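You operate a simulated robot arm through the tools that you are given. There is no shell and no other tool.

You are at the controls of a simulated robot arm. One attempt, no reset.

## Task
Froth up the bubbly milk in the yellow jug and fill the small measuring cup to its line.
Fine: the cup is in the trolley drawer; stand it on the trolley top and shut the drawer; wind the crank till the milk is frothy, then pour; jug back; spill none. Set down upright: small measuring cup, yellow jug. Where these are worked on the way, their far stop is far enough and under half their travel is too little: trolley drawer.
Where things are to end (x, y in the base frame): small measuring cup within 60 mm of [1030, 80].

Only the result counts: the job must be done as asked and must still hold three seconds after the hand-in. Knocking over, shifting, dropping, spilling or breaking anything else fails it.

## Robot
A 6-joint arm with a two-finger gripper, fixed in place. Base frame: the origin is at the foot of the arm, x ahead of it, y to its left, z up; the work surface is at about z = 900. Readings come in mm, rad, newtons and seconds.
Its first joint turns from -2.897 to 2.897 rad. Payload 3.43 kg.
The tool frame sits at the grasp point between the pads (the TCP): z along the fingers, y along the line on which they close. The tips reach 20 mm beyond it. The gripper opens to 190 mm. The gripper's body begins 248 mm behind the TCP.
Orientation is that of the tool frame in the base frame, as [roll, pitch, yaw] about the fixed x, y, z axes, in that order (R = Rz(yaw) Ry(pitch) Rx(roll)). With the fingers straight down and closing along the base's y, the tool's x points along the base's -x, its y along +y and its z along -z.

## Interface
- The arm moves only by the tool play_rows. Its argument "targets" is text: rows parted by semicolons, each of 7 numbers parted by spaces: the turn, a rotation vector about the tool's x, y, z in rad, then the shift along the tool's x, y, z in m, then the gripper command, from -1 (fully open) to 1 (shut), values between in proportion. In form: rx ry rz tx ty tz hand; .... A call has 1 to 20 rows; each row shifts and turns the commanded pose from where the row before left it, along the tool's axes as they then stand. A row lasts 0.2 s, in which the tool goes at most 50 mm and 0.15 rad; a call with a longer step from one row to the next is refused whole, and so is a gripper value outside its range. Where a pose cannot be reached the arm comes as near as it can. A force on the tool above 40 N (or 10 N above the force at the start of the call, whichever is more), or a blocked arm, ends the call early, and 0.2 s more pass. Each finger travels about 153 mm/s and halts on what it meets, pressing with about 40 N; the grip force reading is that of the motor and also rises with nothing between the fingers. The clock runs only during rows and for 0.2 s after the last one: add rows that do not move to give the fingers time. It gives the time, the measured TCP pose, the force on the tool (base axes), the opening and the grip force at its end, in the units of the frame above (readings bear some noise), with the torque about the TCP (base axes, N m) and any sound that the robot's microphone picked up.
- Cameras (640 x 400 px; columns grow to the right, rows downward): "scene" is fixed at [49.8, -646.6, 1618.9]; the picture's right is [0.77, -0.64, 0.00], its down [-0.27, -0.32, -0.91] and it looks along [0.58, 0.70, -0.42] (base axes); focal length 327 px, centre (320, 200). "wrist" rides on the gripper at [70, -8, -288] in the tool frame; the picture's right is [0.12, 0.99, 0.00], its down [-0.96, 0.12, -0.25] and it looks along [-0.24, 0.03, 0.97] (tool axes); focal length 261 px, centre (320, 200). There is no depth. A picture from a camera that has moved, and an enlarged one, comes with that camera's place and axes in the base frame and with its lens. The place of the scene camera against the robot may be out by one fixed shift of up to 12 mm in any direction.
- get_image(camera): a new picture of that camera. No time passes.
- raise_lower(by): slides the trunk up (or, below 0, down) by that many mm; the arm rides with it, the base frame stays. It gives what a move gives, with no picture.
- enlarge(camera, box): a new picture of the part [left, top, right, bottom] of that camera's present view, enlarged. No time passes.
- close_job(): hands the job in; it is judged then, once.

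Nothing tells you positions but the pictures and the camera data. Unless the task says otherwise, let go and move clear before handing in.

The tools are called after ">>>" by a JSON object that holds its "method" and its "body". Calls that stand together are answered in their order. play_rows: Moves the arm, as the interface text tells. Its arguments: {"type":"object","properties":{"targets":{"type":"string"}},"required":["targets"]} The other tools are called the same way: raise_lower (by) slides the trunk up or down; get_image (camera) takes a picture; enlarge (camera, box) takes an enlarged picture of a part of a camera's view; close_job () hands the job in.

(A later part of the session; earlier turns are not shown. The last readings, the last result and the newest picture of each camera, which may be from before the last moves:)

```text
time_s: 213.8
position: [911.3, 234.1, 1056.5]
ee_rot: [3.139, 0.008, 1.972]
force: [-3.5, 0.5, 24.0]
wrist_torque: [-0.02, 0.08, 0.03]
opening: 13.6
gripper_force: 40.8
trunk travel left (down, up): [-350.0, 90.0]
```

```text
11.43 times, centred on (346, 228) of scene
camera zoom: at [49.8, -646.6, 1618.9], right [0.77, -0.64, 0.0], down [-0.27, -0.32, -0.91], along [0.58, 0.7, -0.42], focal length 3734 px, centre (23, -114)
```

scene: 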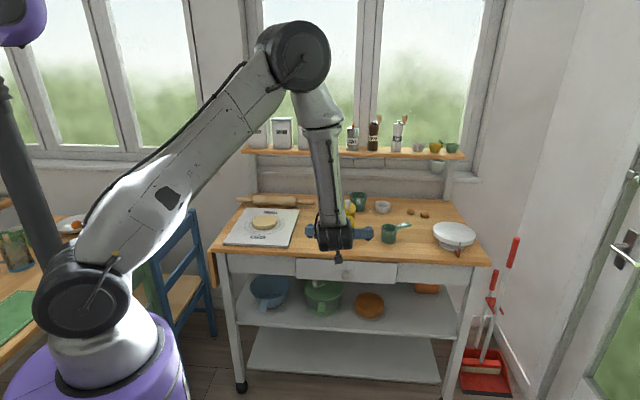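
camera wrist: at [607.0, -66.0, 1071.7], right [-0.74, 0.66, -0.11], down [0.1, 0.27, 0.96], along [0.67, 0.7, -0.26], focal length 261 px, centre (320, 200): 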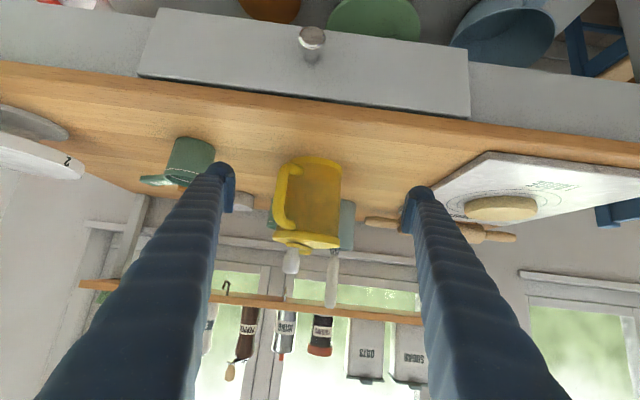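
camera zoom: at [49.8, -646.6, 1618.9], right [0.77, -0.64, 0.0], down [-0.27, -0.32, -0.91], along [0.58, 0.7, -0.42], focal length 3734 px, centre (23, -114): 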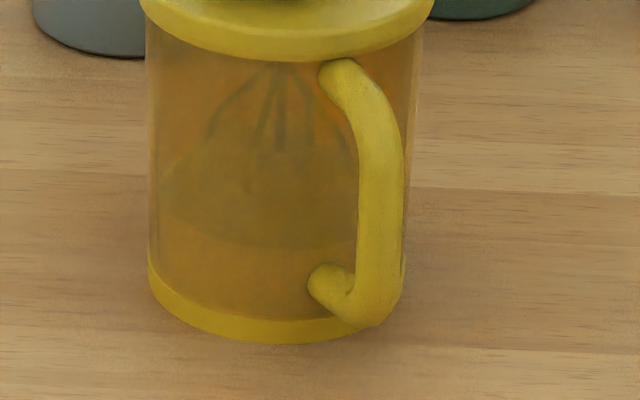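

The picture did not change over a forward-and-back cycle, so I can't rule out that only net turns count. I'll make net clockwise turns by regripping, and compare at the same crank angle.

>>> {"method": "play_rows", "body": {"targets": "0 0 0 0 0 -0.002 0.6; 0 0 0 0 0 -0.03 0.4; 0 0 0 0 0 -0.04 0.4; 0 0 -0.15 0 0 0 0.4; 0 0 -0.15 0 0 0 0.4; 0 0 -0.15 0 0 0 0.4; 0 0 -0.15 0 0 0 0.4; 0 0 -0.15 0 0 0 0.4; 0 0 -0.15 0 0 0 0.4; 0 0 -0.15 0 0 0 0.4; 0 0 -0.15 0 0 0 0.4; 0 0 -0.15 0 0 0 0.4; 0 0 -0.15 0 0 0 0.4; 0 0 -0.15 0 0 0 0.4; 0 0 -0.15 0 0 0 0.4; 0 0 -0.15 0 0 0 0.4; 0 0 -0.15 0 0 0 0.4; 0 0 -0.15 0 0 0 0.4; 0 0 -0.15 0 0 0 0.4; 0 0 -0.15 0 0 0 0.4"}}

>>> {"method": "play_rows", "body": {"targets": "0 0 -0.15 0 0 0 0.4; 0 0 -0.15 0 0 0 0.4; 0 0 -0.15 0 0 0 0.4; 0 0 -0.142 0 0 0 0.4; 0 0 0 0 0 0 0.4"}}

>>> {"method": "enlarge", "body": {"camera": "wrist", "box": [250, 120, 390, 240]}}

>>> {"method": "enlarge", "body": {"camera": "scene", "box": [325, 180, 365, 245]}}

```text
time_s: 218.0
position: [911.1, 235.0, 1126.6]
ee_rot: [-3.138, -0.003, -1.757]
force: [-0.4, -0.4, 0.0]
wrist_torque: [0.03, -0.04, -0.04]
opening: 56.9
gripper_force: 0.0
trunk travel left (down, up): [-350.0, 90.0]
```

```text
time_s: 219.2
position: [911.7, 235.7, 1127.7]
ee_rot: [-3.141, -0.006, -1.166]
force: [-0.6, 0.2, 0.0]
wrist_torque: [0.01, 0.0, -0.02]
opening: 57.1
gripper_force: 0.1
trunk travel left (down, up): [-350.0, 90.0]
```

```text
3.33 times, centred on (320, 180) of wrist
camera zoom: at [946.1, 174.8, 1415.4], right [-0.87, -0.5, 0.0], down [-0.49, 0.84, 0.24], along [-0.12, 0.21, -0.97], focal length 869 px, centre (320, 267)
```

zoom: 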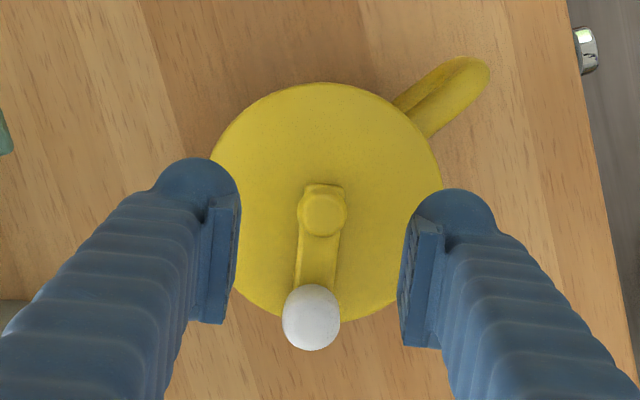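

```text
6.15 times, centred on (345, 212) of scene
camera zoom: at [49.8, -646.6, 1618.9], right [0.77, -0.64, 0.0], down [-0.27, -0.32, -0.91], along [0.58, 0.7, -0.42], focal length 2010 px, centre (166, 123)
```

zoom: 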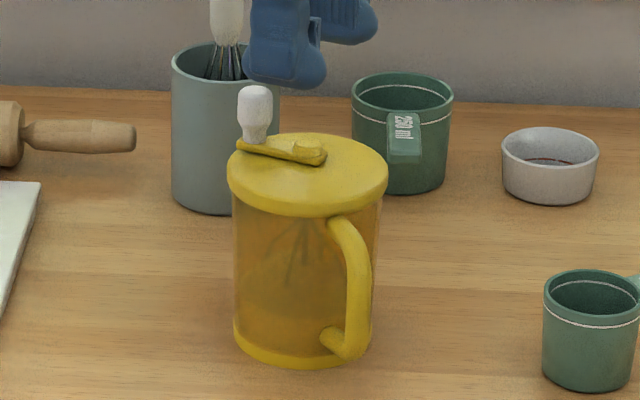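

>>> {"method": "play_rows", "body": {"targets": "0 0 0 0.0028 0.0014 0.04 0.5; 0 0 0 0 0 0.025 0.5; 0 0 0 0 0 0.0085 0.5; 0 0 0 0 0 0 0.5; 0 0 0 0 0 0 0.7; 0 0 0 0 0 0 0.8; 0 0 0 0 0 0 0.9; 0 0 0 0 0 0 0.9; 0 0 0 0 0 0 0.9"}}

```text
time_s: 221.2
position: [912.9, 231.3, 1054.9]
ee_rot: [-3.139, -0.006, -1.168]
force: [8.0, 2.2, 21.8]
wrist_torque: [0.18, -0.09, -0.05]
opening: 15.3
gripper_force: 39.8
trunk travel left (down, up): [-350.0, 90.0]
```

Good grip. A clockwise stroke of ~172° now.

>>> {"method": "play_rows", "body": {"targets": "0 0 0.15 0 0 -0.001 0.92; 0 0 0.15 0 0 0 0.92; 0 0 0.15 0 0 0 0.92; 0 0 0.15 0 0 0 0.92; 0 0 0.15 0 0 0 0.92; 0 0 0.15 0 0 0 0.92; 0 0 0.15 0 0 0 0.92; 0 0 0.15 0 0 0 0.92; 0 0 0.15 0 0 0 0.92; 0 0 0.15 0 0 0 0.92; 0 0 0.15 0 0 0 0.92; 0 0 0.15 0 0 0 0.92; 0 0 0.15 0 0 0 0.92; 0 0 0.15 0 0 0 0.92; 0 0 0.15 0 0 0 0.92; 0 0 0.15 0 0 0 0.92; 0 0 0.15 0 0 0 0.92; 0 0 0.15 0 0 0 0.92; 0 0 0.15 0 0 0 0.92; 0 0 0.15 0 0 0 0.92"}}

>>> {"method": "play_rows", "body": {"targets": "0 0 0 0 0 -0.002 0.6; 0 0 0 0 0 -0.03 0.4; 0 0 0 0 0 -0.04 0.4; 0 0 -0.15 0 0 0 0.4; 0 0 -0.15 0 0 0 0.4; 0 0 -0.15 0 0 0 0.4; 0 0 -0.15 0 0 0 0.4; 0 0 -0.15 0 0 0 0.4; 0 0 -0.15 0 0 0 0.4; 0 0 -0.15 0 0 0 0.4; 0 0 -0.15 0 0 0 0.4; 0 0 -0.15 0 0 0 0.4; 0 0 -0.15 0 0 0 0.4; 0 0 -0.15 0 0 0 0.4; 0 0 -0.15 0 0 0 0.4; 0 0 -0.15 0 0 0 0.4; 0 0 -0.15 0 0 0 0.4; 0 0 -0.15 0 0 0 0.4; 0 0 -0.15 0 0 0 0.4; 0 0 -0.15 0 0 0 0.4"}}

>>> {"method": "enlarge", "body": {"camera": "scene", "box": [334, 210, 358, 245]}}

```text
time_s: 225.4
position: [912.3, 230.7, 1056.0]
ee_rot: [3.138, 0.007, 2.115]
force: [6.5, 2.5, 20.3]
wrist_torque: [0.08, -0.13, 0.05]
opening: 15.0
gripper_force: 39.8
trunk travel left (down, up): [-350.0, 90.0]
```

```text
time_s: 229.6
position: [912.7, 230.4, 1126.2]
ee_rot: [-3.139, -0.006, -1.614]
force: [-1.0, 0.6, 0.6]
wrist_torque: [0.03, 0.0, -0.02]
opening: 57.0
gripper_force: 0.1
trunk travel left (down, up): [-350.0, 90.0]
```

```text
11.43 times, centred on (346, 228) of scene
camera zoom: at [49.8, -646.6, 1618.9], right [0.77, -0.64, 0.0], down [-0.27, -0.32, -0.91], along [0.58, 0.7, -0.42], focal length 3734 px, centre (23, -114)
```

zoom: 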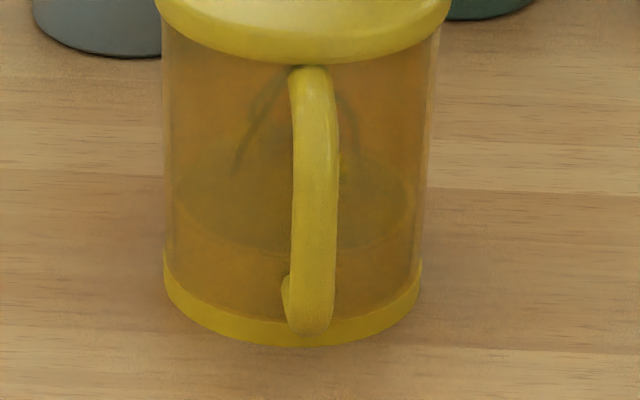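

The liquid still looks unchanged from here. I'll take a really close side view with the wrist camera to judge the froth before going on.

>>> {"method": "play_rows", "body": {"targets": "0 0 0.148 0 0 0 0; 0 0 0.148 0 0 0 0; 0 0 0.148 0 0 0 -0.5; 0 0 0.148 0 0 0 -1; 0 0 0.148 0 0 0 -1; 0 0 0 0.045 0 0 -1; 0 0 0 0.045 0 0 -1; 0 0 0 0.045 0 0 -1; 0 0 0 0.025 0 0 -1; 0 -0.15 0 0 0 0 -1; 0 -0.15 0 0 0 0 -1; 0 -0.15 0 0 0 0 -1; 0 -0.15 0 0 0 0 -1; 0 -0.15 0 0 0 0 -1; 0 -0.15 0 0 0 0 -1; 0 -0.15 0 0 0 0 -1; 0 0 0 0 0 0 -1"}}

>>> {"method": "raise_lower", "body": {"by": -150}}

>>> {"method": "get_image", "body": {"camera": "wrist"}}

```text
time_s: 233.2
position: [797.7, 117.9, 1128.3]
ee_rot: [-3.128, 1.051, -2.347]
force: [-0.3, 0.2, -0.1]
wrist_torque: [-0.01, 0.01, 0.02]
opening: 190.0
gripper_force: 0.1
trunk travel left (down, up): [-350.0, 90.0]
```

```text
time_s: 234.9
position: [797.3, 118.6, 978.2]
ee_rot: [-3.13, 1.047, -2.348]
force: [-0.2, -0.7, -0.2]
wrist_torque: [-0.02, 0.02, 0.01]
opening: 190.0
gripper_force: 0.0
trunk travel left (down, up): [-200.0, 240.0]
```

```text
taken
camera wrist: at [601.2, -88.1, 1060.3], right [-0.74, 0.66, -0.11], down [0.1, 0.27, 0.96], along [0.66, 0.7, -0.27], focal length 261 px, centre (320, 200)
```

wrist: 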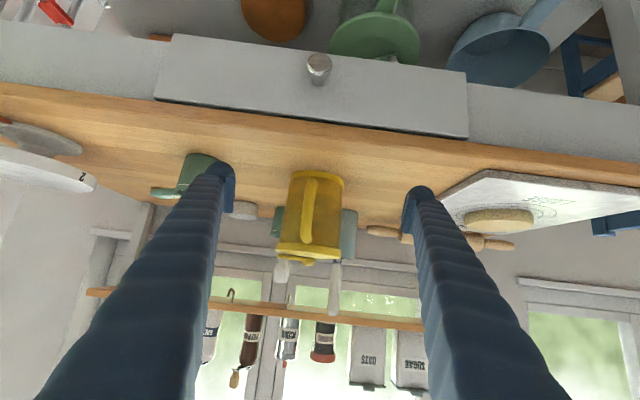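

>>> {"method": "play_rows", "body": {"targets": "0 0 0 -0.0185 0 0.032 -1; 0 0 0 -0.0185 0 0.032 -1; 0 0 0 -0.0185 0 0.032 -1; 0 0 0 0 0 0 -1"}}

>>> {"method": "enlarge", "body": {"camera": "wrist", "box": [250, 130, 390, 270]}}

```text
time_s: 235.9
position: [876.9, 196.8, 976.7]
ee_rot: [-3.13, 1.048, -2.349]
force: [0.1, -0.1, -1.2]
wrist_torque: [-0.04, 0.02, -0.03]
opening: 190.0
gripper_force: 0.0
trunk travel left (down, up): [-200.0, 240.0]
```

```text
2.86 times, centred on (320, 200) of wrist
camera zoom: at [680.4, -9.3, 1059.4], right [-0.74, 0.66, -0.11], down [0.1, 0.27, 0.96], along [0.66, 0.7, -0.27], focal length 745 px, centre (320, 200)
```

zoom: 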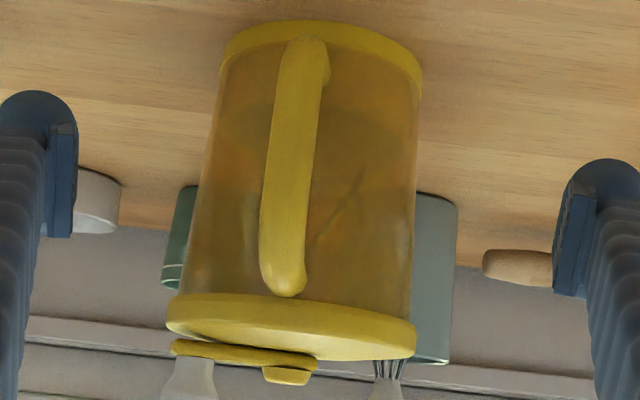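

>>> {"method": "enlarge", "body": {"camera": "wrist", "box": [285, 135, 365, 215]}}

```text
5.00 times, centred on (325, 175) of wrist
camera zoom: at [680.4, -9.3, 1059.4], right [-0.74, 0.66, -0.11], down [0.1, 0.27, 0.96], along [0.66, 0.7, -0.27], focal length 1303 px, centre (295, 325)
```

zoom: 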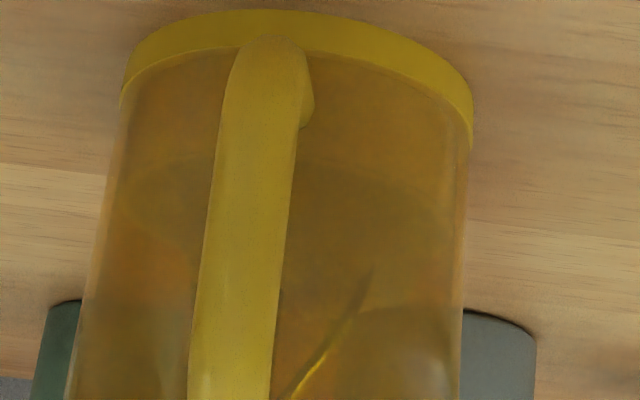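

The milk is still flat, with no foam, so winding must go on. I'll back off, raise the trunk and take hold of the knob with the wrist wound fully back, to make long net strokes.

>>> {"method": "play_rows", "body": {"targets": "0 0 0 0.0185 0 -0.032 -1; 0 0 0 0.0185 0 -0.032 -1; 0 0 0 0.0185 0 -0.032 -1; 0 0 0 0 0 0 -1"}}

>>> {"method": "raise_lower", "body": {"by": 150}}

>>> {"method": "play_rows", "body": {"targets": "0 0.15 0 0 0 0 0; 0 0.15 0 0 0 0 0; 0 0.15 0 0 0 0 0.4; 0 0.15 0 0 0 0 0.4; 0 0.15 0 0 0 0 0.4; 0 0.15 0 0 0 0 0.4; 0 0.147 0 0 0 0 0.4; 0 0 0 -0.045 0 -0.005 0.4; 0 0 0 -0.045 0 0 0.4; 0 0 0 -0.025 0 0 0.4; 0 0 -0.15 0 0 0 0.4; 0 0 -0.15 0 0 0 0.4; 0 0 -0.15 0 0 0 0.4; 0 0 -0.15 0 0 0 0.4; 0 0 -0.15 0 0 0 0.4; 0 0 -0.15 0 0 0 0.4; 0 0 -0.15 0 0 0 0.4; 0 0 -0.15 0 0 0 0.4; 0 0 -0.15 0 0 0 0.4; 0 0 -0.15 0 0 0 0.4"}}

>>> {"method": "play_rows", "body": {"targets": "0 0 -0.15 0 0 0 0.4; 0 0 -0.15 0 0 0 0.4; 0 0 -0.15 0 0 0 0.4; 0 0 -0.15 0 0 0 0.4; 0 0 0 0 0 0 0.4"}}

>>> {"method": "get_image", "body": {"camera": "wrist"}}

```text
time_s: 236.9
position: [797.1, 117.8, 976.9]
ee_rot: [-3.131, 1.049, -2.348]
force: [0.3, -1.2, 0.2]
wrist_torque: [0.01, -0.01, 0.01]
opening: 190.1
gripper_force: 0.1
trunk travel left (down, up): [-200.0, 240.0]
```

```text
time_s: 238.7
position: [796.4, 119.2, 1126.2]
ee_rot: [-3.131, 1.048, -2.349]
force: [0.0, 0.0, -0.4]
wrist_torque: [0.05, -0.01, 0.01]
opening: 189.9
gripper_force: 0.1
trunk travel left (down, up): [-350.0, 90.0]
```

```text
time_s: 242.9
position: [879.8, 199.4, 1131.2]
ee_rot: [-3.14, -0.003, -0.855]
force: [-0.3, 0.5, -0.8]
wrist_torque: [0.01, 0.02, 0.0]
opening: 57.2
gripper_force: 0.0
trunk travel left (down, up): [-350.0, 90.0]
```

```text
time_s: 244.1
position: [879.7, 198.5, 1131.2]
ee_rot: [3.139, -0.005, -0.257]
force: [-0.5, 0.0, -0.3]
wrist_torque: [-0.03, -0.03, 0.04]
opening: 57.1
gripper_force: 0.1
trunk travel left (down, up): [-350.0, 90.0]
```

```text
taken
camera wrist: at [947.2, 190.4, 1419.8], right [-0.14, -0.99, 0.0], down [-0.96, 0.13, 0.24], along [-0.24, 0.03, -0.97], focal length 261 px, centre (320, 200)
```

wrist: 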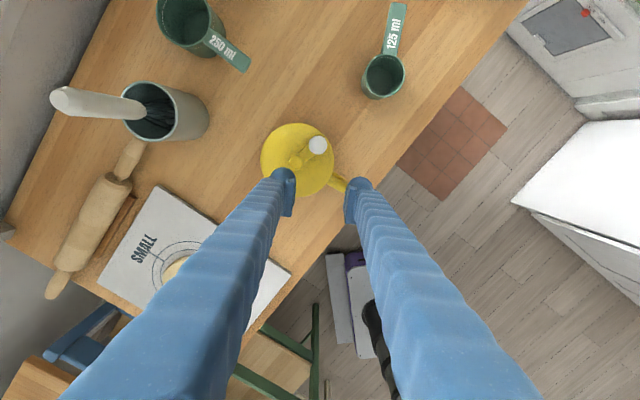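

>>> {"method": "enlarge", "body": {"camera": "wrist", "box": [240, 100, 370, 210]}}

```text
3.64 times, centred on (305, 155) of wrist
camera zoom: at [947.2, 190.4, 1419.8], right [-0.14, -0.99, 0.0], down [-0.96, 0.13, 0.24], along [-0.24, 0.03, -0.97], focal length 948 px, centre (374, 364)
```

zoom: 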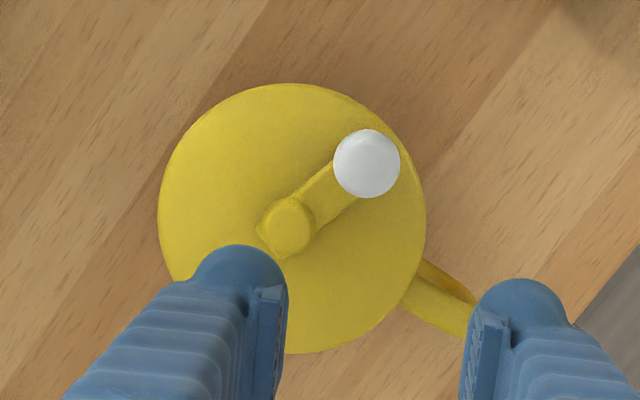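

>>> {"method": "play_rows", "body": {"targets": "0 0 0 0.0276 -0.0052 0 0.4; 0 0 0 0.0276 -0.0052 0 0.4; 0 0 0 0 0 0.03 0.4; 0 0 0 0 0 0.03 0.4; 0 0 0 0 0 0.0045 0.4; 0 0 0 0 0 0 0.7; 0 0 0 0 0 0 0.9; 0 0 0 0 0 0 0.9; 0 0 0 0 0 0 0.9"}}

>>> {"method": "play_rows", "body": {"targets": "0 0 0 0 0 0.001 0.9; 0 0 0 0 0 0.001 0.9; 0 0 0 0 0 0 0.9"}}

```text
time_s: 246.1
position: [934.5, 195.3, 1067.0]
ee_rot: [3.14, -0.006, -0.257]
force: [0.5, -2.2, -0.6]
wrist_torque: [-0.05, -0.06, 0.04]
opening: 19.8
gripper_force: 40.1
trunk travel left (down, up): [-350.0, 90.0]
```

```text
time_s: 246.9
position: [935.3, 195.7, 1067.3]
ee_rot: [-3.141, -0.008, -0.258]
force: [1.9, -2.2, 13.6]
wrist_torque: [0.16, 0.76, -0.02]
opening: 19.9
gripper_force: 40.4
trunk travel left (down, up): [-350.0, 90.0]
```

Knob gripped with 14 N downforce. I'll press a little more and start the long clockwise arc.

>>> {"method": "play_rows", "body": {"targets": "0 0 0 0 0 0.0008 0.9; 0 0 0.15 -0.00454 0.004 0 0.9; 0 0 0.15 -0.00454 0.004 0 0.9; 0 0 0.15 -0.00454 0.004 0 0.9; 0 0 0.15 -0.00454 0.004 0 0.9; 0 0 0.15 -0.00454 0.004 0 0.9; 0 0 0.15 -0.00454 0.004 0 0.9; 0 0 0.15 -0.00454 0.004 0 0.9; 0 0 0.15 -0.00454 0.004 0 0.9; 0 0 0.15 -0.00454 0.004 0 0.9; 0 0 0.15 -0.00454 0.004 0 0.9; 0 0 0.15 -0.00454 0.004 0 0.9; 0 0 0.15 -0.00454 0.004 0 0.9; 0 0 0 0 0 0 0.9"}}

>>> {"method": "enlarge", "body": {"camera": "scene", "box": [315, 175, 375, 250]}}

```text
time_s: 249.9
position: [874.7, 216.1, 1065.2]
ee_rot: [-3.135, 0.0, -2.06]
force: [2.3, 1.6, 21.5]
wrist_torque: [0.19, -0.14, -0.01]
opening: 19.8
gripper_force: 39.8
trunk travel left (down, up): [-350.0, 90.0]
```

```text
5.33 times, centred on (345, 212) of scene
camera zoom: at [49.8, -646.6, 1618.9], right [0.77, -0.64, 0.0], down [-0.27, -0.32, -0.91], along [0.58, 0.7, -0.42], focal length 1742 px, centre (187, 133)
```

zoom: 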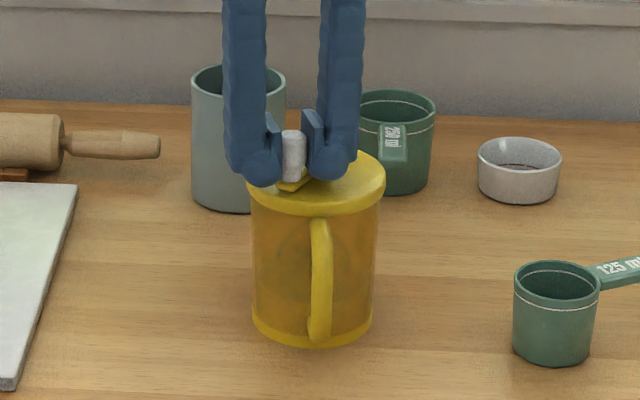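

Very steady with almost no side force. Continuing the arc.

>>> {"method": "play_rows", "body": {"targets": "0 0 0.15 -0.00454 0.004 0 0.9; 0 0 0.15 -0.00454 0.004 0 0.9; 0 0 0.15 -0.00454 0.004 0 0.9; 0 0 0.15 -0.00454 0.004 0 0.9; 0 0 0.15 -0.00454 0.004 0 0.9; 0 0 0.15 -0.00454 0.004 0 0.9; 0 0 0.15 -0.00454 0.004 0 0.9; 0 0 0.15 -0.00454 0.004 0 0.9; 0 0 0.15 -0.00454 0.004 0 0.9; 0 0 0.15 -0.00454 0.004 0 0.9; 0 0 0.15 -0.00454 0.004 0 0.9; 0 0 0.15 -0.00454 0.004 0 0.9; 0 0 0 0 0 0 0.9"}}

>>> {"method": "enlarge", "body": {"camera": "scene", "box": [315, 175, 375, 250]}}

```text
time_s: 252.7
position: [911.5, 268.6, 1063.5]
ee_rot: [3.14, 0.008, 2.426]
force: [0.5, -0.8, 21.2]
wrist_torque: [0.07, 0.09, 0.04]
opening: 19.6
gripper_force: 39.8
trunk travel left (down, up): [-350.0, 90.0]
```

```text
5.33 times, centred on (345, 212) of scene
camera zoom: at [49.8, -646.6, 1618.9], right [0.77, -0.64, 0.0], down [-0.27, -0.32, -0.91], along [0.58, 0.7, -0.42], focal length 1742 px, centre (187, 133)
```

zoom: 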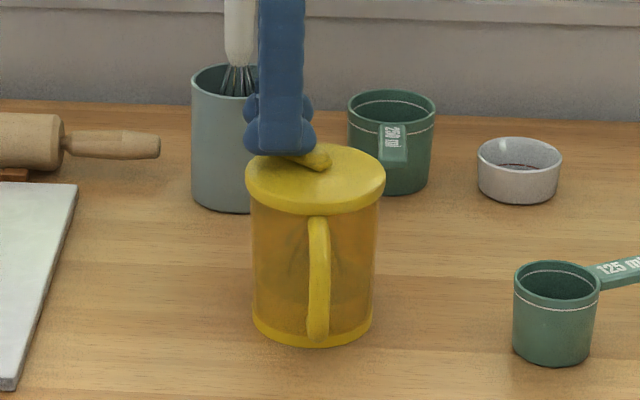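

>>> {"method": "play_rows", "body": {"targets": "0 0 0.15 -0.00454 0.004 0 0.9; 0 0 0.15 -0.00454 0.004 0 0.9; 0 0 0.15 -0.00454 0.004 0 0.9; 0 0 0.15 -0.00454 0.004 0 0.9; 0 0 0.15 -0.00454 0.004 0 0.9; 0 0 0.15 -0.00454 0.004 0 0.9; 0 0 0.15 -0.00454 0.004 0 0.9; 0 0 0.15 -0.00454 0.004 0 0.9; 0 0 0.15 -0.00454 0.004 0 0.9; 0 0 0.15 -0.00454 0.004 0 0.9; 0 0 0.1 -0.00303 0.00267 0 0.9; 0 0 0 0 0 0 0.9"}}

>>> {"method": "enlarge", "body": {"camera": "scene", "box": [315, 175, 375, 250]}}

```text
time_s: 255.3
position: [954.5, 231.1, 1064.8]
ee_rot: [3.138, 0.0, 0.826]
force: [-1.7, 0.9, 7.9]
wrist_torque: [-0.15, 0.12, -0.04]
opening: 20.1
gripper_force: 39.5
trunk travel left (down, up): [-350.0, 90.0]
```

```text
5.33 times, centred on (345, 212) of scene
camera zoom: at [49.8, -646.6, 1618.9], right [0.77, -0.64, 0.0], down [-0.27, -0.32, -0.91], along [0.58, 0.7, -0.42], focal length 1742 px, centre (187, 133)
```

zoom: 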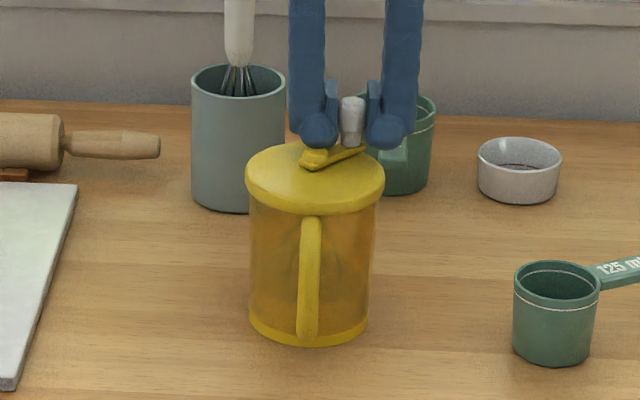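

That's nearly a full net turn with the jug steady. Now I'll loosen on the spot, wind the wrist back around the knob, and repeat.

>>> {"method": "play_rows", "body": {"targets": "0 0 0 0 0 -0.001 0.7; 0 0 0 0 0 -0.007 0.55; 0 0 -0.15 0 0 0 0.55; 0 0 -0.15 0 0 0 0.55; 0 0 -0.15 0 0 0 0.55; 0 0 -0.15 0 0 0 0.55; 0 0 -0.15 0 0 0 0.55; 0 0 -0.15 0 0 0 0.55; 0 0 -0.15 0 0 0 0.55; 0 0 -0.15 0 0 0 0.55; 0 0 -0.15 0 0 0 0.55; 0 0 -0.15 0 0 0 0.55; 0 0 -0.15 0 0 0 0.55; 0 0 -0.15 0 0 0 0.55; 0 0 -0.15 0 0 0 0.55; 0 0 -0.15 0 0 0 0.55; 0 0 -0.15 0 0 0 0.55; 0 0 -0.15 0 0 0 0.55; 0 0 -0.15 0 0 0 0.55; 0 0 -0.15 0 0 0 0.55"}}

>>> {"method": "play_rows", "body": {"targets": "0 0 -0.15 0 0 0 0.55; 0 0 -0.15 0 0 0 0.55; 0 0 -0.15 0 0 0 0.55; 0 0 -0.15 0 0 0 0.55; 0 0 -0.15 0 0 0 0.55; 0 0 -0.15 0 0 0 0.55; 0 0 -0.15 0 0 0 0.55; 0 0 -0.15 0 0 0 0.55; 0 0 -0.15 0 0 0 0.55; 0 0 -0.15 0 0 0 0.55; 0 0 -0.15 0 0 0 0.55; 0 0 -0.15 0 0 0 0.55; 0 0 -0.15 0 0 0 0.55; 0 0 -0.15 0 0 0 0.55; 0 0 -0.15 0 0 0 0.55; 0 0 -0.15 0 0 0 0.55; 0 0 -0.15 0 0 0 0.55; 0 0 0 0 0 0 0.55"}}

>>> {"method": "enlarge", "body": {"camera": "wrist", "box": [250, 120, 390, 240]}}

>>> {"method": "enlarge", "body": {"camera": "scene", "box": [315, 175, 375, 250]}}

```text
time_s: 259.5
position: [955.3, 231.8, 1072.7]
ee_rot: [-3.135, 0.002, -2.756]
force: [-0.5, -0.1, -0.3]
wrist_torque: [0.0, 0.02, 0.01]
opening: 42.8
gripper_force: 0.1
trunk travel left (down, up): [-350.0, 90.0]
```

```text
time_s: 263.3
position: [955.2, 231.7, 1072.9]
ee_rot: [-3.141, -0.006, -0.206]
force: [-0.1, 0.1, 0.3]
wrist_torque: [-0.01, 0.02, -0.04]
opening: 42.7
gripper_force: 0.0
trunk travel left (down, up): [-350.0, 90.0]
```

```text
3.33 times, centred on (320, 180) of wrist
camera zoom: at [1023.7, 226.2, 1360.9], right [-0.09, -1.0, 0.0], down [-0.97, 0.09, 0.24], along [-0.24, 0.02, -0.97], focal length 869 px, centre (320, 267)
```

zoom: 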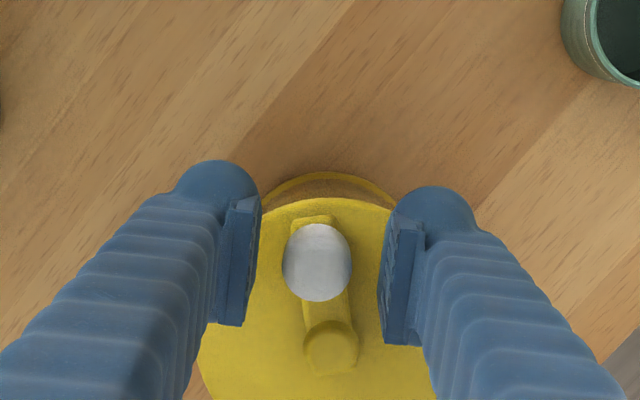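

```text
5.33 times, centred on (345, 212) of scene
camera zoom: at [49.8, -646.6, 1618.9], right [0.77, -0.64, 0.0], down [-0.27, -0.32, -0.91], along [0.58, 0.7, -0.42], focal length 1742 px, centre (187, 133)
```

zoom: 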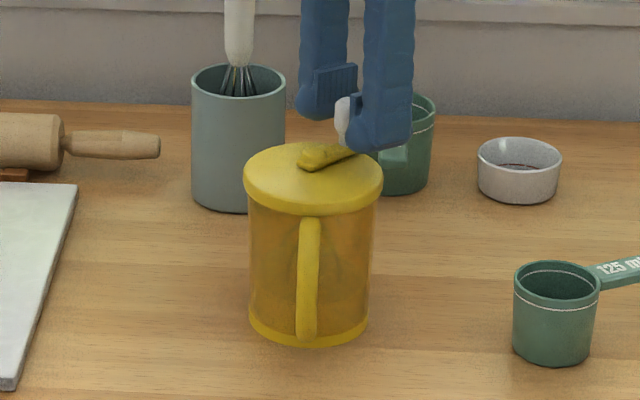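

>>> {"method": "play_rows", "body": {"targets": "0 0 0 0.0015 -0.0007 0.0075 0.55; 0 0 0 0 0 0 0.7; 0 0 0 0 0 0 0.9; 0 0 0 0 0 0 0.9; 0 0 0 0 0 0.0015 0.9; 0 0 0 0 0 0.001 0.9; 0 0 0 0 0 0 0.9"}}

```text
time_s: 264.9
position: [956.5, 231.9, 1065.4]
ee_rot: [-3.141, -0.009, -0.209]
force: [1.1, 1.3, 21.5]
wrist_torque: [0.16, 0.77, -0.06]
opening: 19.8
gripper_force: 40.1
trunk travel left (down, up): [-350.0, 90.0]
```

>>> {"method": "play_rows", "body": {"targets": "0 0 0.15 0.00109 0.00595 0 0.9; 0 0 0.15 0.00109 0.00595 0 0.9; 0 0 0.15 0.00109 0.00595 0 0.9; 0 0 0.15 0.00109 0.00595 0 0.9; 0 0 0.15 0.00109 0.00595 0 0.9; 0 0 0.15 0.00109 0.00595 0 0.9; 0 0 0.15 0.00109 0.00595 0 0.9; 0 0 0.15 0.00109 0.00595 0 0.9; 0 0 0.15 0.00109 0.00595 0 0.9; 0 0 0.15 0.00109 0.00595 0 0.9; 0 0 0.15 0.00109 0.00595 0 0.9; 0 0 0.15 0.00109 0.00595 0 0.9; 0 0 0.15 0.00109 0.00595 0 0.9; 0 0 0.15 0.00109 0.00595 0 0.9; 0 0 0.15 0.00109 0.00595 0 0.9; 0 0 0.15 0.00109 0.00595 0 0.9; 0 0 0.15 0.00109 0.00595 0 0.9; 0 0 0.15 0.00109 0.00595 0 0.9"}}

>>> {"method": "enlarge", "body": {"camera": "scene", "box": [315, 175, 375, 250]}}

```text
time_s: 268.7
position: [880.1, 211.8, 1063.2]
ee_rot: [-3.139, 0.005, -2.91]
force: [-1.1, 0.6, 6.9]
wrist_torque: [-0.05, 0.39, 0.09]
opening: 20.0
gripper_force: 39.7
trunk travel left (down, up): [-350.0, 90.0]
```

```text
5.33 times, centred on (345, 212) of scene
camera zoom: at [49.8, -646.6, 1618.9], right [0.77, -0.64, 0.0], down [-0.27, -0.32, -0.91], along [0.58, 0.7, -0.42], focal length 1742 px, centre (187, 133)
```

zoom: 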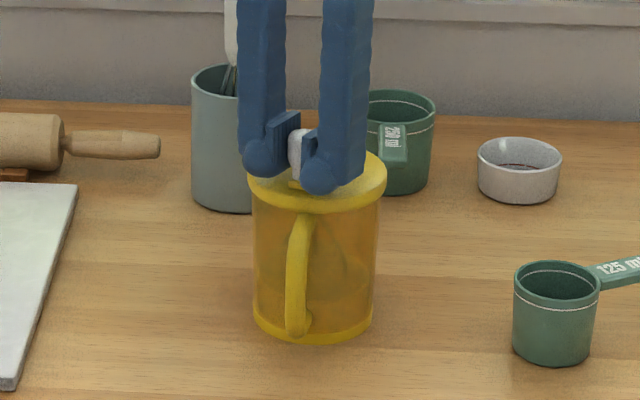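

>>> {"method": "play_rows", "body": {"targets": "0 0 0 0 0 0.0012 0.9; 0 0 0.15 0.00109 0.00595 0 0.9; 0 0 0.15 0.00109 0.00595 0 0.9; 0 0 0.15 0.00109 0.00595 0 0.9; 0 0 0.15 0.00109 0.00595 0 0.9; 0 0 0.15 0.00109 0.00595 0 0.9; 0 0 0.15 0.00109 0.00595 0 0.9; 0 0 0.15 0.00109 0.00595 0 0.9; 0 0 0.15 0.00109 0.00595 0 0.9; 0 0 0.15 0.00109 0.00595 0 0.9; 0 0 0.15 0.00109 0.00595 0 0.9; 0 0 0.15 0.00109 0.00595 0 0.9; 0 0 0.15 0.00109 0.00595 0 0.9; 0 0 0.15 0.00109 0.00595 0 0.9; 0 0 0.15 0.00109 0.00595 0 0.9; 0 0 0.15 0.00109 0.00595 0 0.9; 0 0 0.15 0.00109 0.00595 0 0.9; 0 0 0 0 0 0 0.9"}}

>>> {"method": "enlarge", "body": {"camera": "scene", "box": [315, 175, 375, 250]}}

>>> {"method": "enlarge", "body": {"camera": "scene", "box": [334, 210, 358, 245]}}

```text
time_s: 272.5
position: [928.3, 268.4, 1060.8]
ee_rot: [3.137, -0.001, 0.977]
force: [5.0, -3.1, 21.9]
wrist_torque: [-0.46, 0.28, 0.22]
opening: 19.5
gripper_force: 39.9
trunk travel left (down, up): [-350.0, 90.0]
```

```text
5.33 times, centred on (345, 212) of scene
camera zoom: at [49.8, -646.6, 1618.9], right [0.77, -0.64, 0.0], down [-0.27, -0.32, -0.91], along [0.58, 0.7, -0.42], focal length 1742 px, centre (187, 133)
```

zoom: 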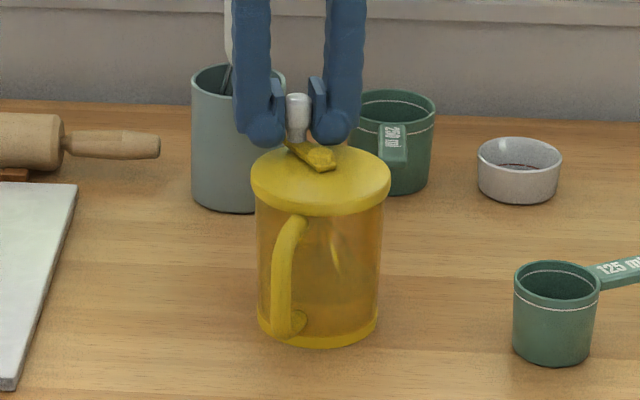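

```text
11.43 times, centred on (346, 228) of scene
camera zoom: at [49.8, -646.6, 1618.9], right [0.77, -0.64, 0.0], down [-0.27, -0.32, -0.91], along [0.58, 0.7, -0.42], focal length 3734 px, centre (23, -114)
```

zoom: 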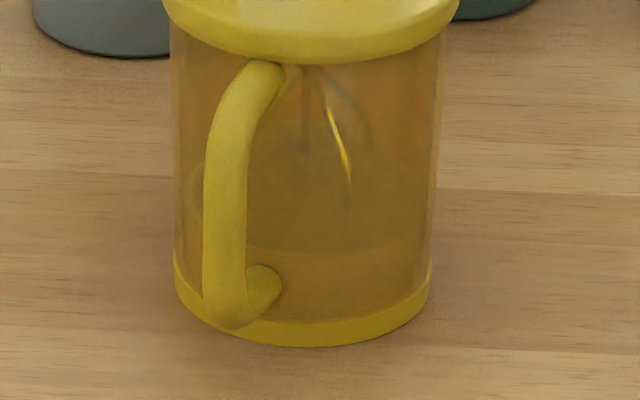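

The level in the jug has risen from about 75–80 to about 95 pixels above the base since the start and has stayed there through the last two net turns, so I take the milk as frothed (over 5 net turns). I'll let go of the knob and look at the jug from above to plan the pour.

>>> {"method": "play_rows", "body": {"targets": "0 0 0 0 0 -0.002 0.7; 0 0 0 0 0 0 0.5; 0 0 0 0 0 -0.03 0.4; 0 0 0 0 0 -0.04 0.4; 0 0 -0.15 0 0 0 0.4; 0 0 -0.15 0 0 0 0.4; 0 0 -0.15 0 0 0 0.4; 0 0 -0.15 0 0 0 0.4; 0 0 -0.15 0 0 0 0.4; 0 0 -0.15 0.03 0 0 0.4; 0 0 -0.15 0.03 0 0 0.4; 0 0 -0.15 0.03 0 0 0.4; 0 0 0 0 0 0 0.4"}}

>>> {"method": "get_image", "body": {"camera": "wrist"}}

```text
time_s: 275.3
position: [902.2, 355.7, 1130.4]
ee_rot: [3.14, 0.005, 2.179]
force: [-0.1, 0.2, 0.3]
wrist_torque: [-0.06, 0.01, 0.01]
opening: 57.1
gripper_force: 0.1
trunk travel left (down, up): [-350.0, 90.0]
```

```text
taken
camera wrist: at [852.6, 408.6, 1418.1], right [0.75, 0.66, 0.0], down [0.64, -0.72, 0.25], along [0.17, -0.19, -0.97], focal length 261 px, centre (320, 200)
```

wrist: 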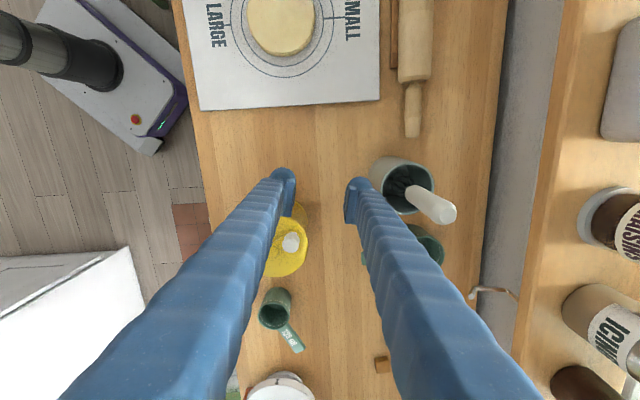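

>>> {"method": "play_rows", "body": {"targets": "0 0 0 -0.0415 -0.0173 0 0; 0 0 0 -0.0415 -0.0173 0 0; 0 0 0 -0.0415 -0.0173 0 0; 0 0 0 -0.0415 -0.0173 0 0; 0 0 0 0 0 0 0"}}

>>> {"method": "enlarge", "body": {"camera": "wrist", "box": [220, 60, 420, 200]}}

```text
time_s: 276.5
position: [939.5, 180.5, 1134.8]
ee_rot: [3.141, 0.008, 2.178]
force: [-0.1, -0.1, -0.2]
wrist_torque: [0.01, -0.01, -0.03]
opening: 95.0
gripper_force: 0.1
trunk travel left (down, up): [-350.0, 90.0]
```

```text
2.86 times, centred on (320, 130) of wrist
camera zoom: at [890.6, 234.6, 1422.2], right [0.75, 0.66, 0.0], down [0.64, -0.72, 0.25], along [0.17, -0.19, -0.97], focal length 745 px, centre (320, 400)
```

zoom: 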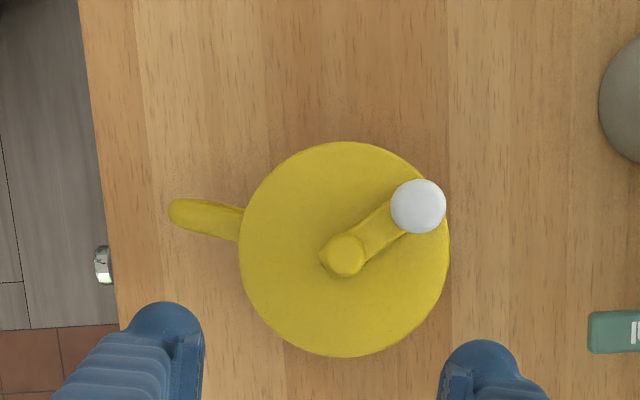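

Jug centre (912, 230), handle at −148°, so the pour side is +31.5°; the knob sits at 79°, out of the way. I'll retreat along the handle side, turn and tilt the tool, and bring the trunk down for a level grip.

>>> {"method": "play_rows", "body": {"targets": "0 0 0 0.0167 -0.0461 0 0; 0 0 0 0.0167 -0.0461 0 0; 0 0 0 0.0167 -0.0461 0 0; 0 0 0 0.0167 -0.0461 0 0; 0 0 -0.1376 0 0 0 -0.5; 0 0 -0.1376 0 0 0 -1; 0 0 -0.1376 0 0 0 -1; 0 0 -0.1376 0 0 0 -1; 0 0 -0.1376 0 0 0 -1; 0 0 -0.1376 0 0 0 -1; 0 0 -0.1376 0 0 0 -1; 0 0 -0.1376 0 0 0 -1; 0 0 -0.1376 0 0 0 -1; 0 0 -0.1376 0 0 0 -1; 0 0 -0.1376 0 0 0 -1; 0 0 0 0 0 0 -1"}}

>>> {"method": "play_rows", "body": {"targets": "0 -0.15 0 0 0 0 -1; 0 -0.15 0 0 0 0 -1; 0 -0.15 0 0 0 0 -1; 0 -0.15 0 0 0 0 -1; 0 -0.15 0 0 0 0 -1; 0 -0.15 0 0 0 0 -1; 0 -0.13 0 0 0 0 -1; 0 0 0 0 0 0 -1"}}

>>> {"method": "get_image", "body": {"camera": "wrist"}}

```text
time_s: 279.9
position: [750.9, 128.4, 1132.2]
ee_rot: [-3.136, 0.003, -2.594]
force: [0.1, -0.6, -0.2]
wrist_torque: [-0.01, -0.02, -0.02]
opening: 189.8
gripper_force: 0.0
trunk travel left (down, up): [-350.0, 90.0]
```

```text
time_s: 281.7
position: [779.7, 119.6, 1171.9]
ee_rot: [3.093, 1.011, -2.625]
force: [0.4, 0.0, 0.2]
wrist_torque: [0.06, 0.02, 0.03]
opening: 190.1
gripper_force: 0.0
out of reach, approached as far as the arm can: row 6, 7
trunk travel left (down, up): [-350.0, 90.0]
```

```text
taken
camera wrist: at [546.3, -39.2, 1264.2], right [-0.58, 0.81, -0.07], down [0.21, 0.24, 0.95], along [0.79, 0.54, -0.3], focal length 261 px, centre (320, 200)
```

wrist: 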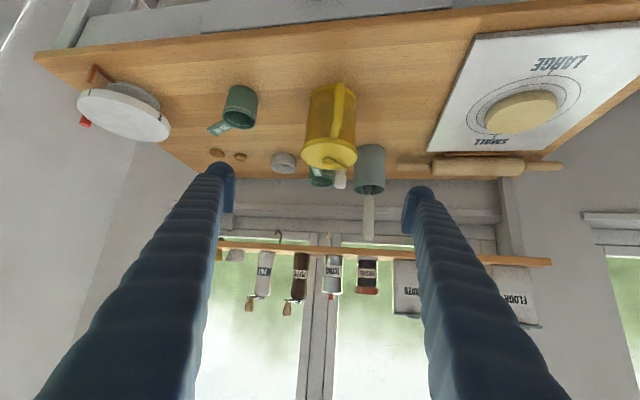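

>>> {"method": "raise_lower", "body": {"by": -150}}

>>> {"method": "play_rows", "body": {"targets": "0 0 0 -0.034 0 -0.021 -1; 0 0 0 -0.034 0 -0.021 -1; 0 0 0 -0.034 0 -0.021 -1; 0 0 0 0 0 0 -1"}}

>>> {"method": "raise_lower", "body": {"by": -120}}

```text
time_s: 283.4
position: [779.9, 119.0, 1021.2]
ee_rot: [3.091, 1.011, -2.626]
force: [0.2, -0.4, 0.7]
wrist_torque: [-0.01, 0.01, 0.0]
opening: 190.0
gripper_force: 0.0
trunk travel left (down, up): [-200.0, 240.0]
```

```text
time_s: 284.4
position: [780.7, 116.9, 1142.7]
ee_rot: [3.093, 1.009, -2.626]
force: [0.5, 0.6, -0.2]
wrist_torque: [0.01, -0.01, -0.04]
opening: 190.0
gripper_force: 0.0
trunk travel left (down, up): [-200.0, 240.0]
```

```text
time_s: 285.9
position: [781.2, 115.9, 1021.6]
ee_rot: [3.091, 1.013, -2.625]
force: [0.5, 0.3, -0.4]
wrist_torque: [-0.01, -0.02, -0.02]
opening: 190.3
gripper_force: 0.1
trunk travel left (down, up): [-80.0, 360.0]
```

>>> {"method": "play_rows", "body": {"targets": "0.0062 -0.1288 -0.0072 0 0 0 -1; 0.0062 -0.1288 -0.0072 0 0 0 -1; 0.0062 -0.1288 -0.0072 0 0 0 -1; 0 0 0 0 0.0283 0 -1; 0 0 0 0 0 0 -1"}}

```text
time_s: 287.1
position: [803.2, 123.0, 1077.3]
ee_rot: [3.055, 1.384, -2.671]
force: [-0.2, -0.4, -0.1]
wrist_torque: [-0.01, 0.01, -0.07]
opening: 190.0
gripper_force: 0.0
out of reach, approached as far as the arm can: row 2, 3, 4
trunk travel left (down, up): [-80.0, 360.0]
```

>>> {"method": "raise_lower", "body": {"by": -80}}

>>> {"method": "get_image", "body": {"camera": "scene"}}

>>> {"method": "get_image", "body": {"camera": "wrist"}}

```text
time_s: 288.3
position: [804.1, 123.7, 997.4]
ee_rot: [3.054, 1.385, -2.671]
force: [-0.3, -0.4, -0.4]
wrist_torque: [0.02, 0.01, 0.0]
opening: 190.3
gripper_force: 0.1
trunk travel left (down, up): [0.0, 440.0]
```

```text
taken
```

scene: 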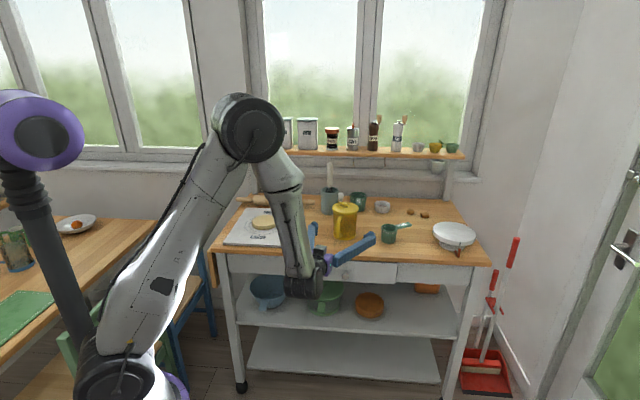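

```text
taken
camera wrist: at [556.6, -39.9, 981.2], right [-0.54, 0.83, -0.1], down [-0.11, 0.05, 0.99], along [0.83, 0.55, 0.06], focal length 261 px, centre (320, 200)
```

wrist: 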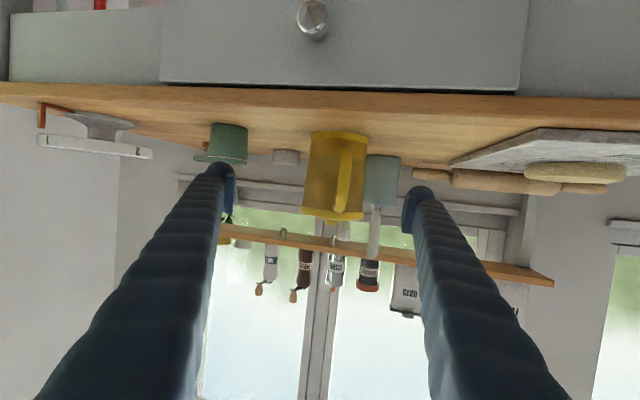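

>>> {"method": "play_rows", "body": {"targets": "0 0 0 0 0.0324 0 -1; 0 0 0 -0.0068 0 0.0363 -1; 0 0 0 -0.0068 0 0.0363 -1; 0 0 0 0 0 0 -1"}}

>>> {"method": "get_image", "body": {"camera": "wrist"}}

```text
time_s: 289.3
position: [854.3, 190.1, 1002.7]
ee_rot: [3.05, 1.383, -2.673]
force: [0.2, 0.2, 0.2]
wrist_torque: [-0.02, -0.01, 0.01]
opening: 190.2
gripper_force: 0.1
out of reach, approached as far as the arm can: row 1
trunk travel left (down, up): [0.0, 440.0]
```

```text
taken
camera wrist: at [607.5, 25.9, 987.7], right [-0.55, 0.83, -0.1], down [-0.11, 0.05, 0.99], along [0.83, 0.55, 0.06], focal length 261 px, centre (320, 200)
```

wrist: 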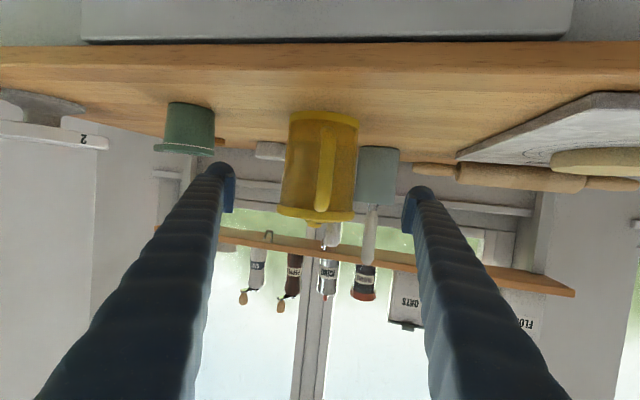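

>>> {"method": "enlarge", "body": {"camera": "wrist", "box": [265, 95, 385, 245]}}

```text
2.67 times, centred on (325, 170) of wrist
camera zoom: at [607.5, 25.9, 987.7], right [-0.55, 0.83, -0.1], down [-0.11, 0.05, 0.99], along [0.83, 0.55, 0.06], focal length 695 px, centre (307, 280)
```

zoom: 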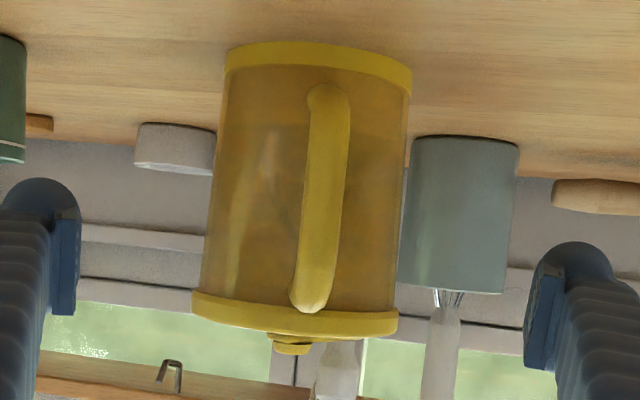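

>>> {"method": "play_rows", "body": {"targets": "0 0 0 -0.0064 0.0014 0.0343 -1; 0 0 0 -0.0064 0.0014 0.0343 -1; 0 0 0 0.0182 0 0.0034 -1; 0 0 0 0.0182 0 0.0034 -1; 0 0 0 0 0 0 -1"}}

>>> {"method": "get_image", "body": {"camera": "scene"}}

>>> {"method": "get_image", "body": {"camera": "wrist"}}

```text
time_s: 290.5
position: [910.8, 227.2, 967.5]
ee_rot: [3.052, 1.382, -2.674]
force: [1.0, -0.1, 0.6]
wrist_torque: [0.03, -0.01, 0.0]
opening: 189.9
gripper_force: 0.0
trunk travel left (down, up): [0.0, 440.0]
```

```text
taken
```

scene: 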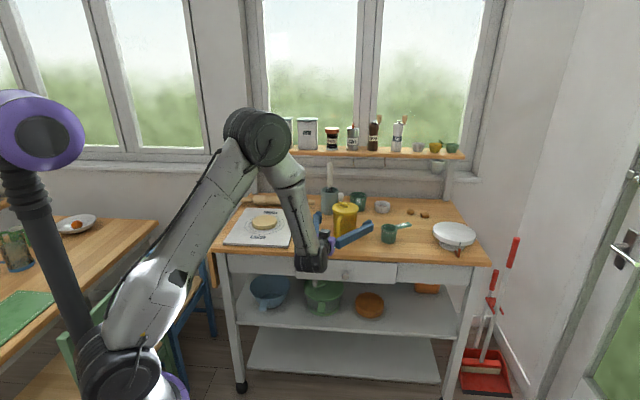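

```text
taken
camera wrist: at [664.0, 64.6, 951.1], right [-0.54, 0.83, -0.1], down [-0.11, 0.05, 0.99], along [0.83, 0.55, 0.06], focal length 261 px, centre (320, 200)
```

wrist: 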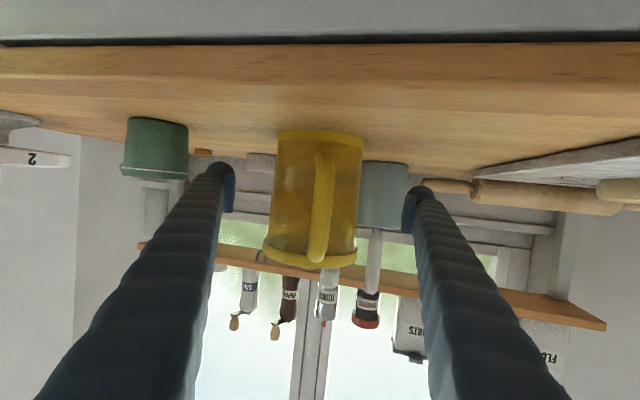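

>>> {"method": "enlarge", "body": {"camera": "wrist", "box": [250, 115, 370, 285]}}

```text
2.35 times, centred on (310, 200) of wrist
camera zoom: at [664.0, 64.6, 951.1], right [-0.54, 0.83, -0.1], down [-0.11, 0.05, 0.99], along [0.83, 0.55, 0.06], focal length 613 px, centre (344, 200)
```

zoom: 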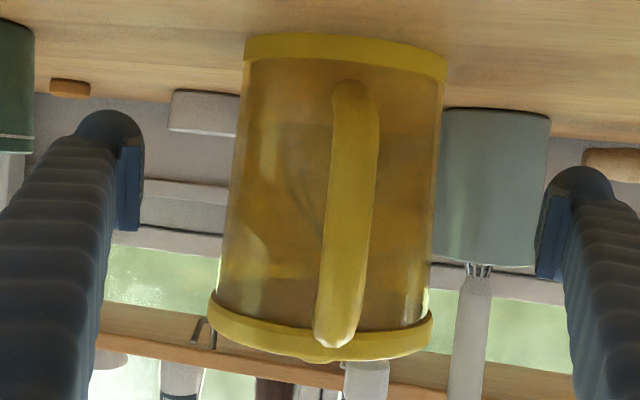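

In place around the jug, liquid line at about 39 mm. Closing the fingers on the body.

>>> {"method": "play_rows", "body": {"targets": "0 0 0 0 0 0 -0.4; 0 0 0 0 0 0 -0.1; 0 0 0 0 0 0 0.1; 0 0 0 0 0 0 0.4; 0 0 0 0 0 0 0.4; 0 0 0 0 0 0 0.4"}}

>>> {"method": "get_image", "body": {"camera": "wrist"}}

```text
time_s: 291.9
position: [911.6, 227.8, 966.7]
ee_rot: [3.051, 1.383, -2.674]
force: [0.0, -1.4, 0.0]
wrist_torque: [-0.01, -0.04, 0.01]
opening: 99.0
gripper_force: 40.0
trunk travel left (down, up): [0.0, 440.0]
```

```text
taken
camera wrist: at [663.8, 64.5, 951.3], right [-0.54, 0.83, -0.1], down [-0.11, 0.05, 0.99], along [0.83, 0.55, 0.06], focal length 261 px, centre (320, 200)
```

wrist: 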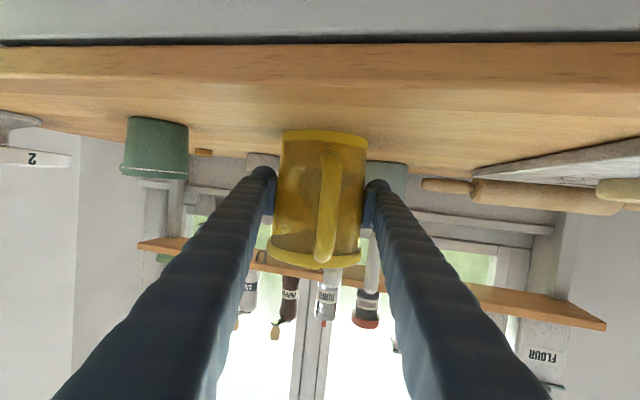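

Gripped at 99 mm. I'll lift with the trunk, a little first.

>>> {"method": "raise_lower", "body": {"by": 30}}

>>> {"method": "enlarge", "body": {"camera": "scene", "box": [280, 180, 420, 290]}}

```text
time_s: 292.6
position: [910.7, 227.3, 996.5]
ee_rot: [3.049, 1.381, -2.676]
force: [-0.2, 0.4, -5.6]
wrist_torque: [-0.01, -0.04, 0.0]
opening: 98.8
gripper_force: 39.9
trunk travel left (down, up): [-30.0, 410.0]
```

```text
3.64 times, centred on (350, 235) of scene
camera zoom: at [49.8, -646.6, 1618.9], right [0.77, -0.64, 0.0], down [-0.27, -0.32, -0.91], along [0.58, 0.7, -0.42], focal length 1188 px, centre (211, 73)
```

zoom: 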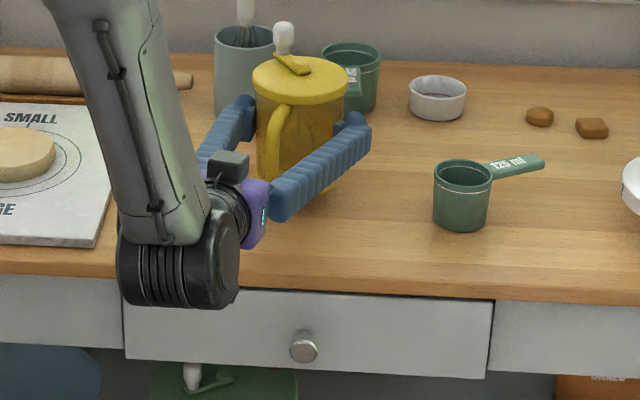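

The jug is lifted, 5.6 N in weight. I'll raise it further with the trunk so its base clears the cup.

>>> {"method": "raise_lower", "body": {"by": 110}}

>>> {"method": "get_image", "body": {"camera": "scene"}}

```text
time_s: 294.1
position: [910.6, 228.9, 1105.4]
ee_rot: [3.05, 1.383, -2.675]
force: [-0.2, 0.7, -4.5]
wrist_torque: [-0.01, 0.03, -0.02]
opening: 98.8
gripper_force: 39.5
trunk travel left (down, up): [-140.0, 300.0]
```

```text
taken
```

scene: 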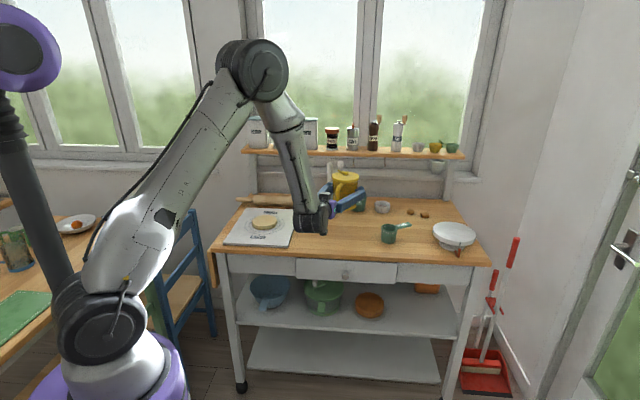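

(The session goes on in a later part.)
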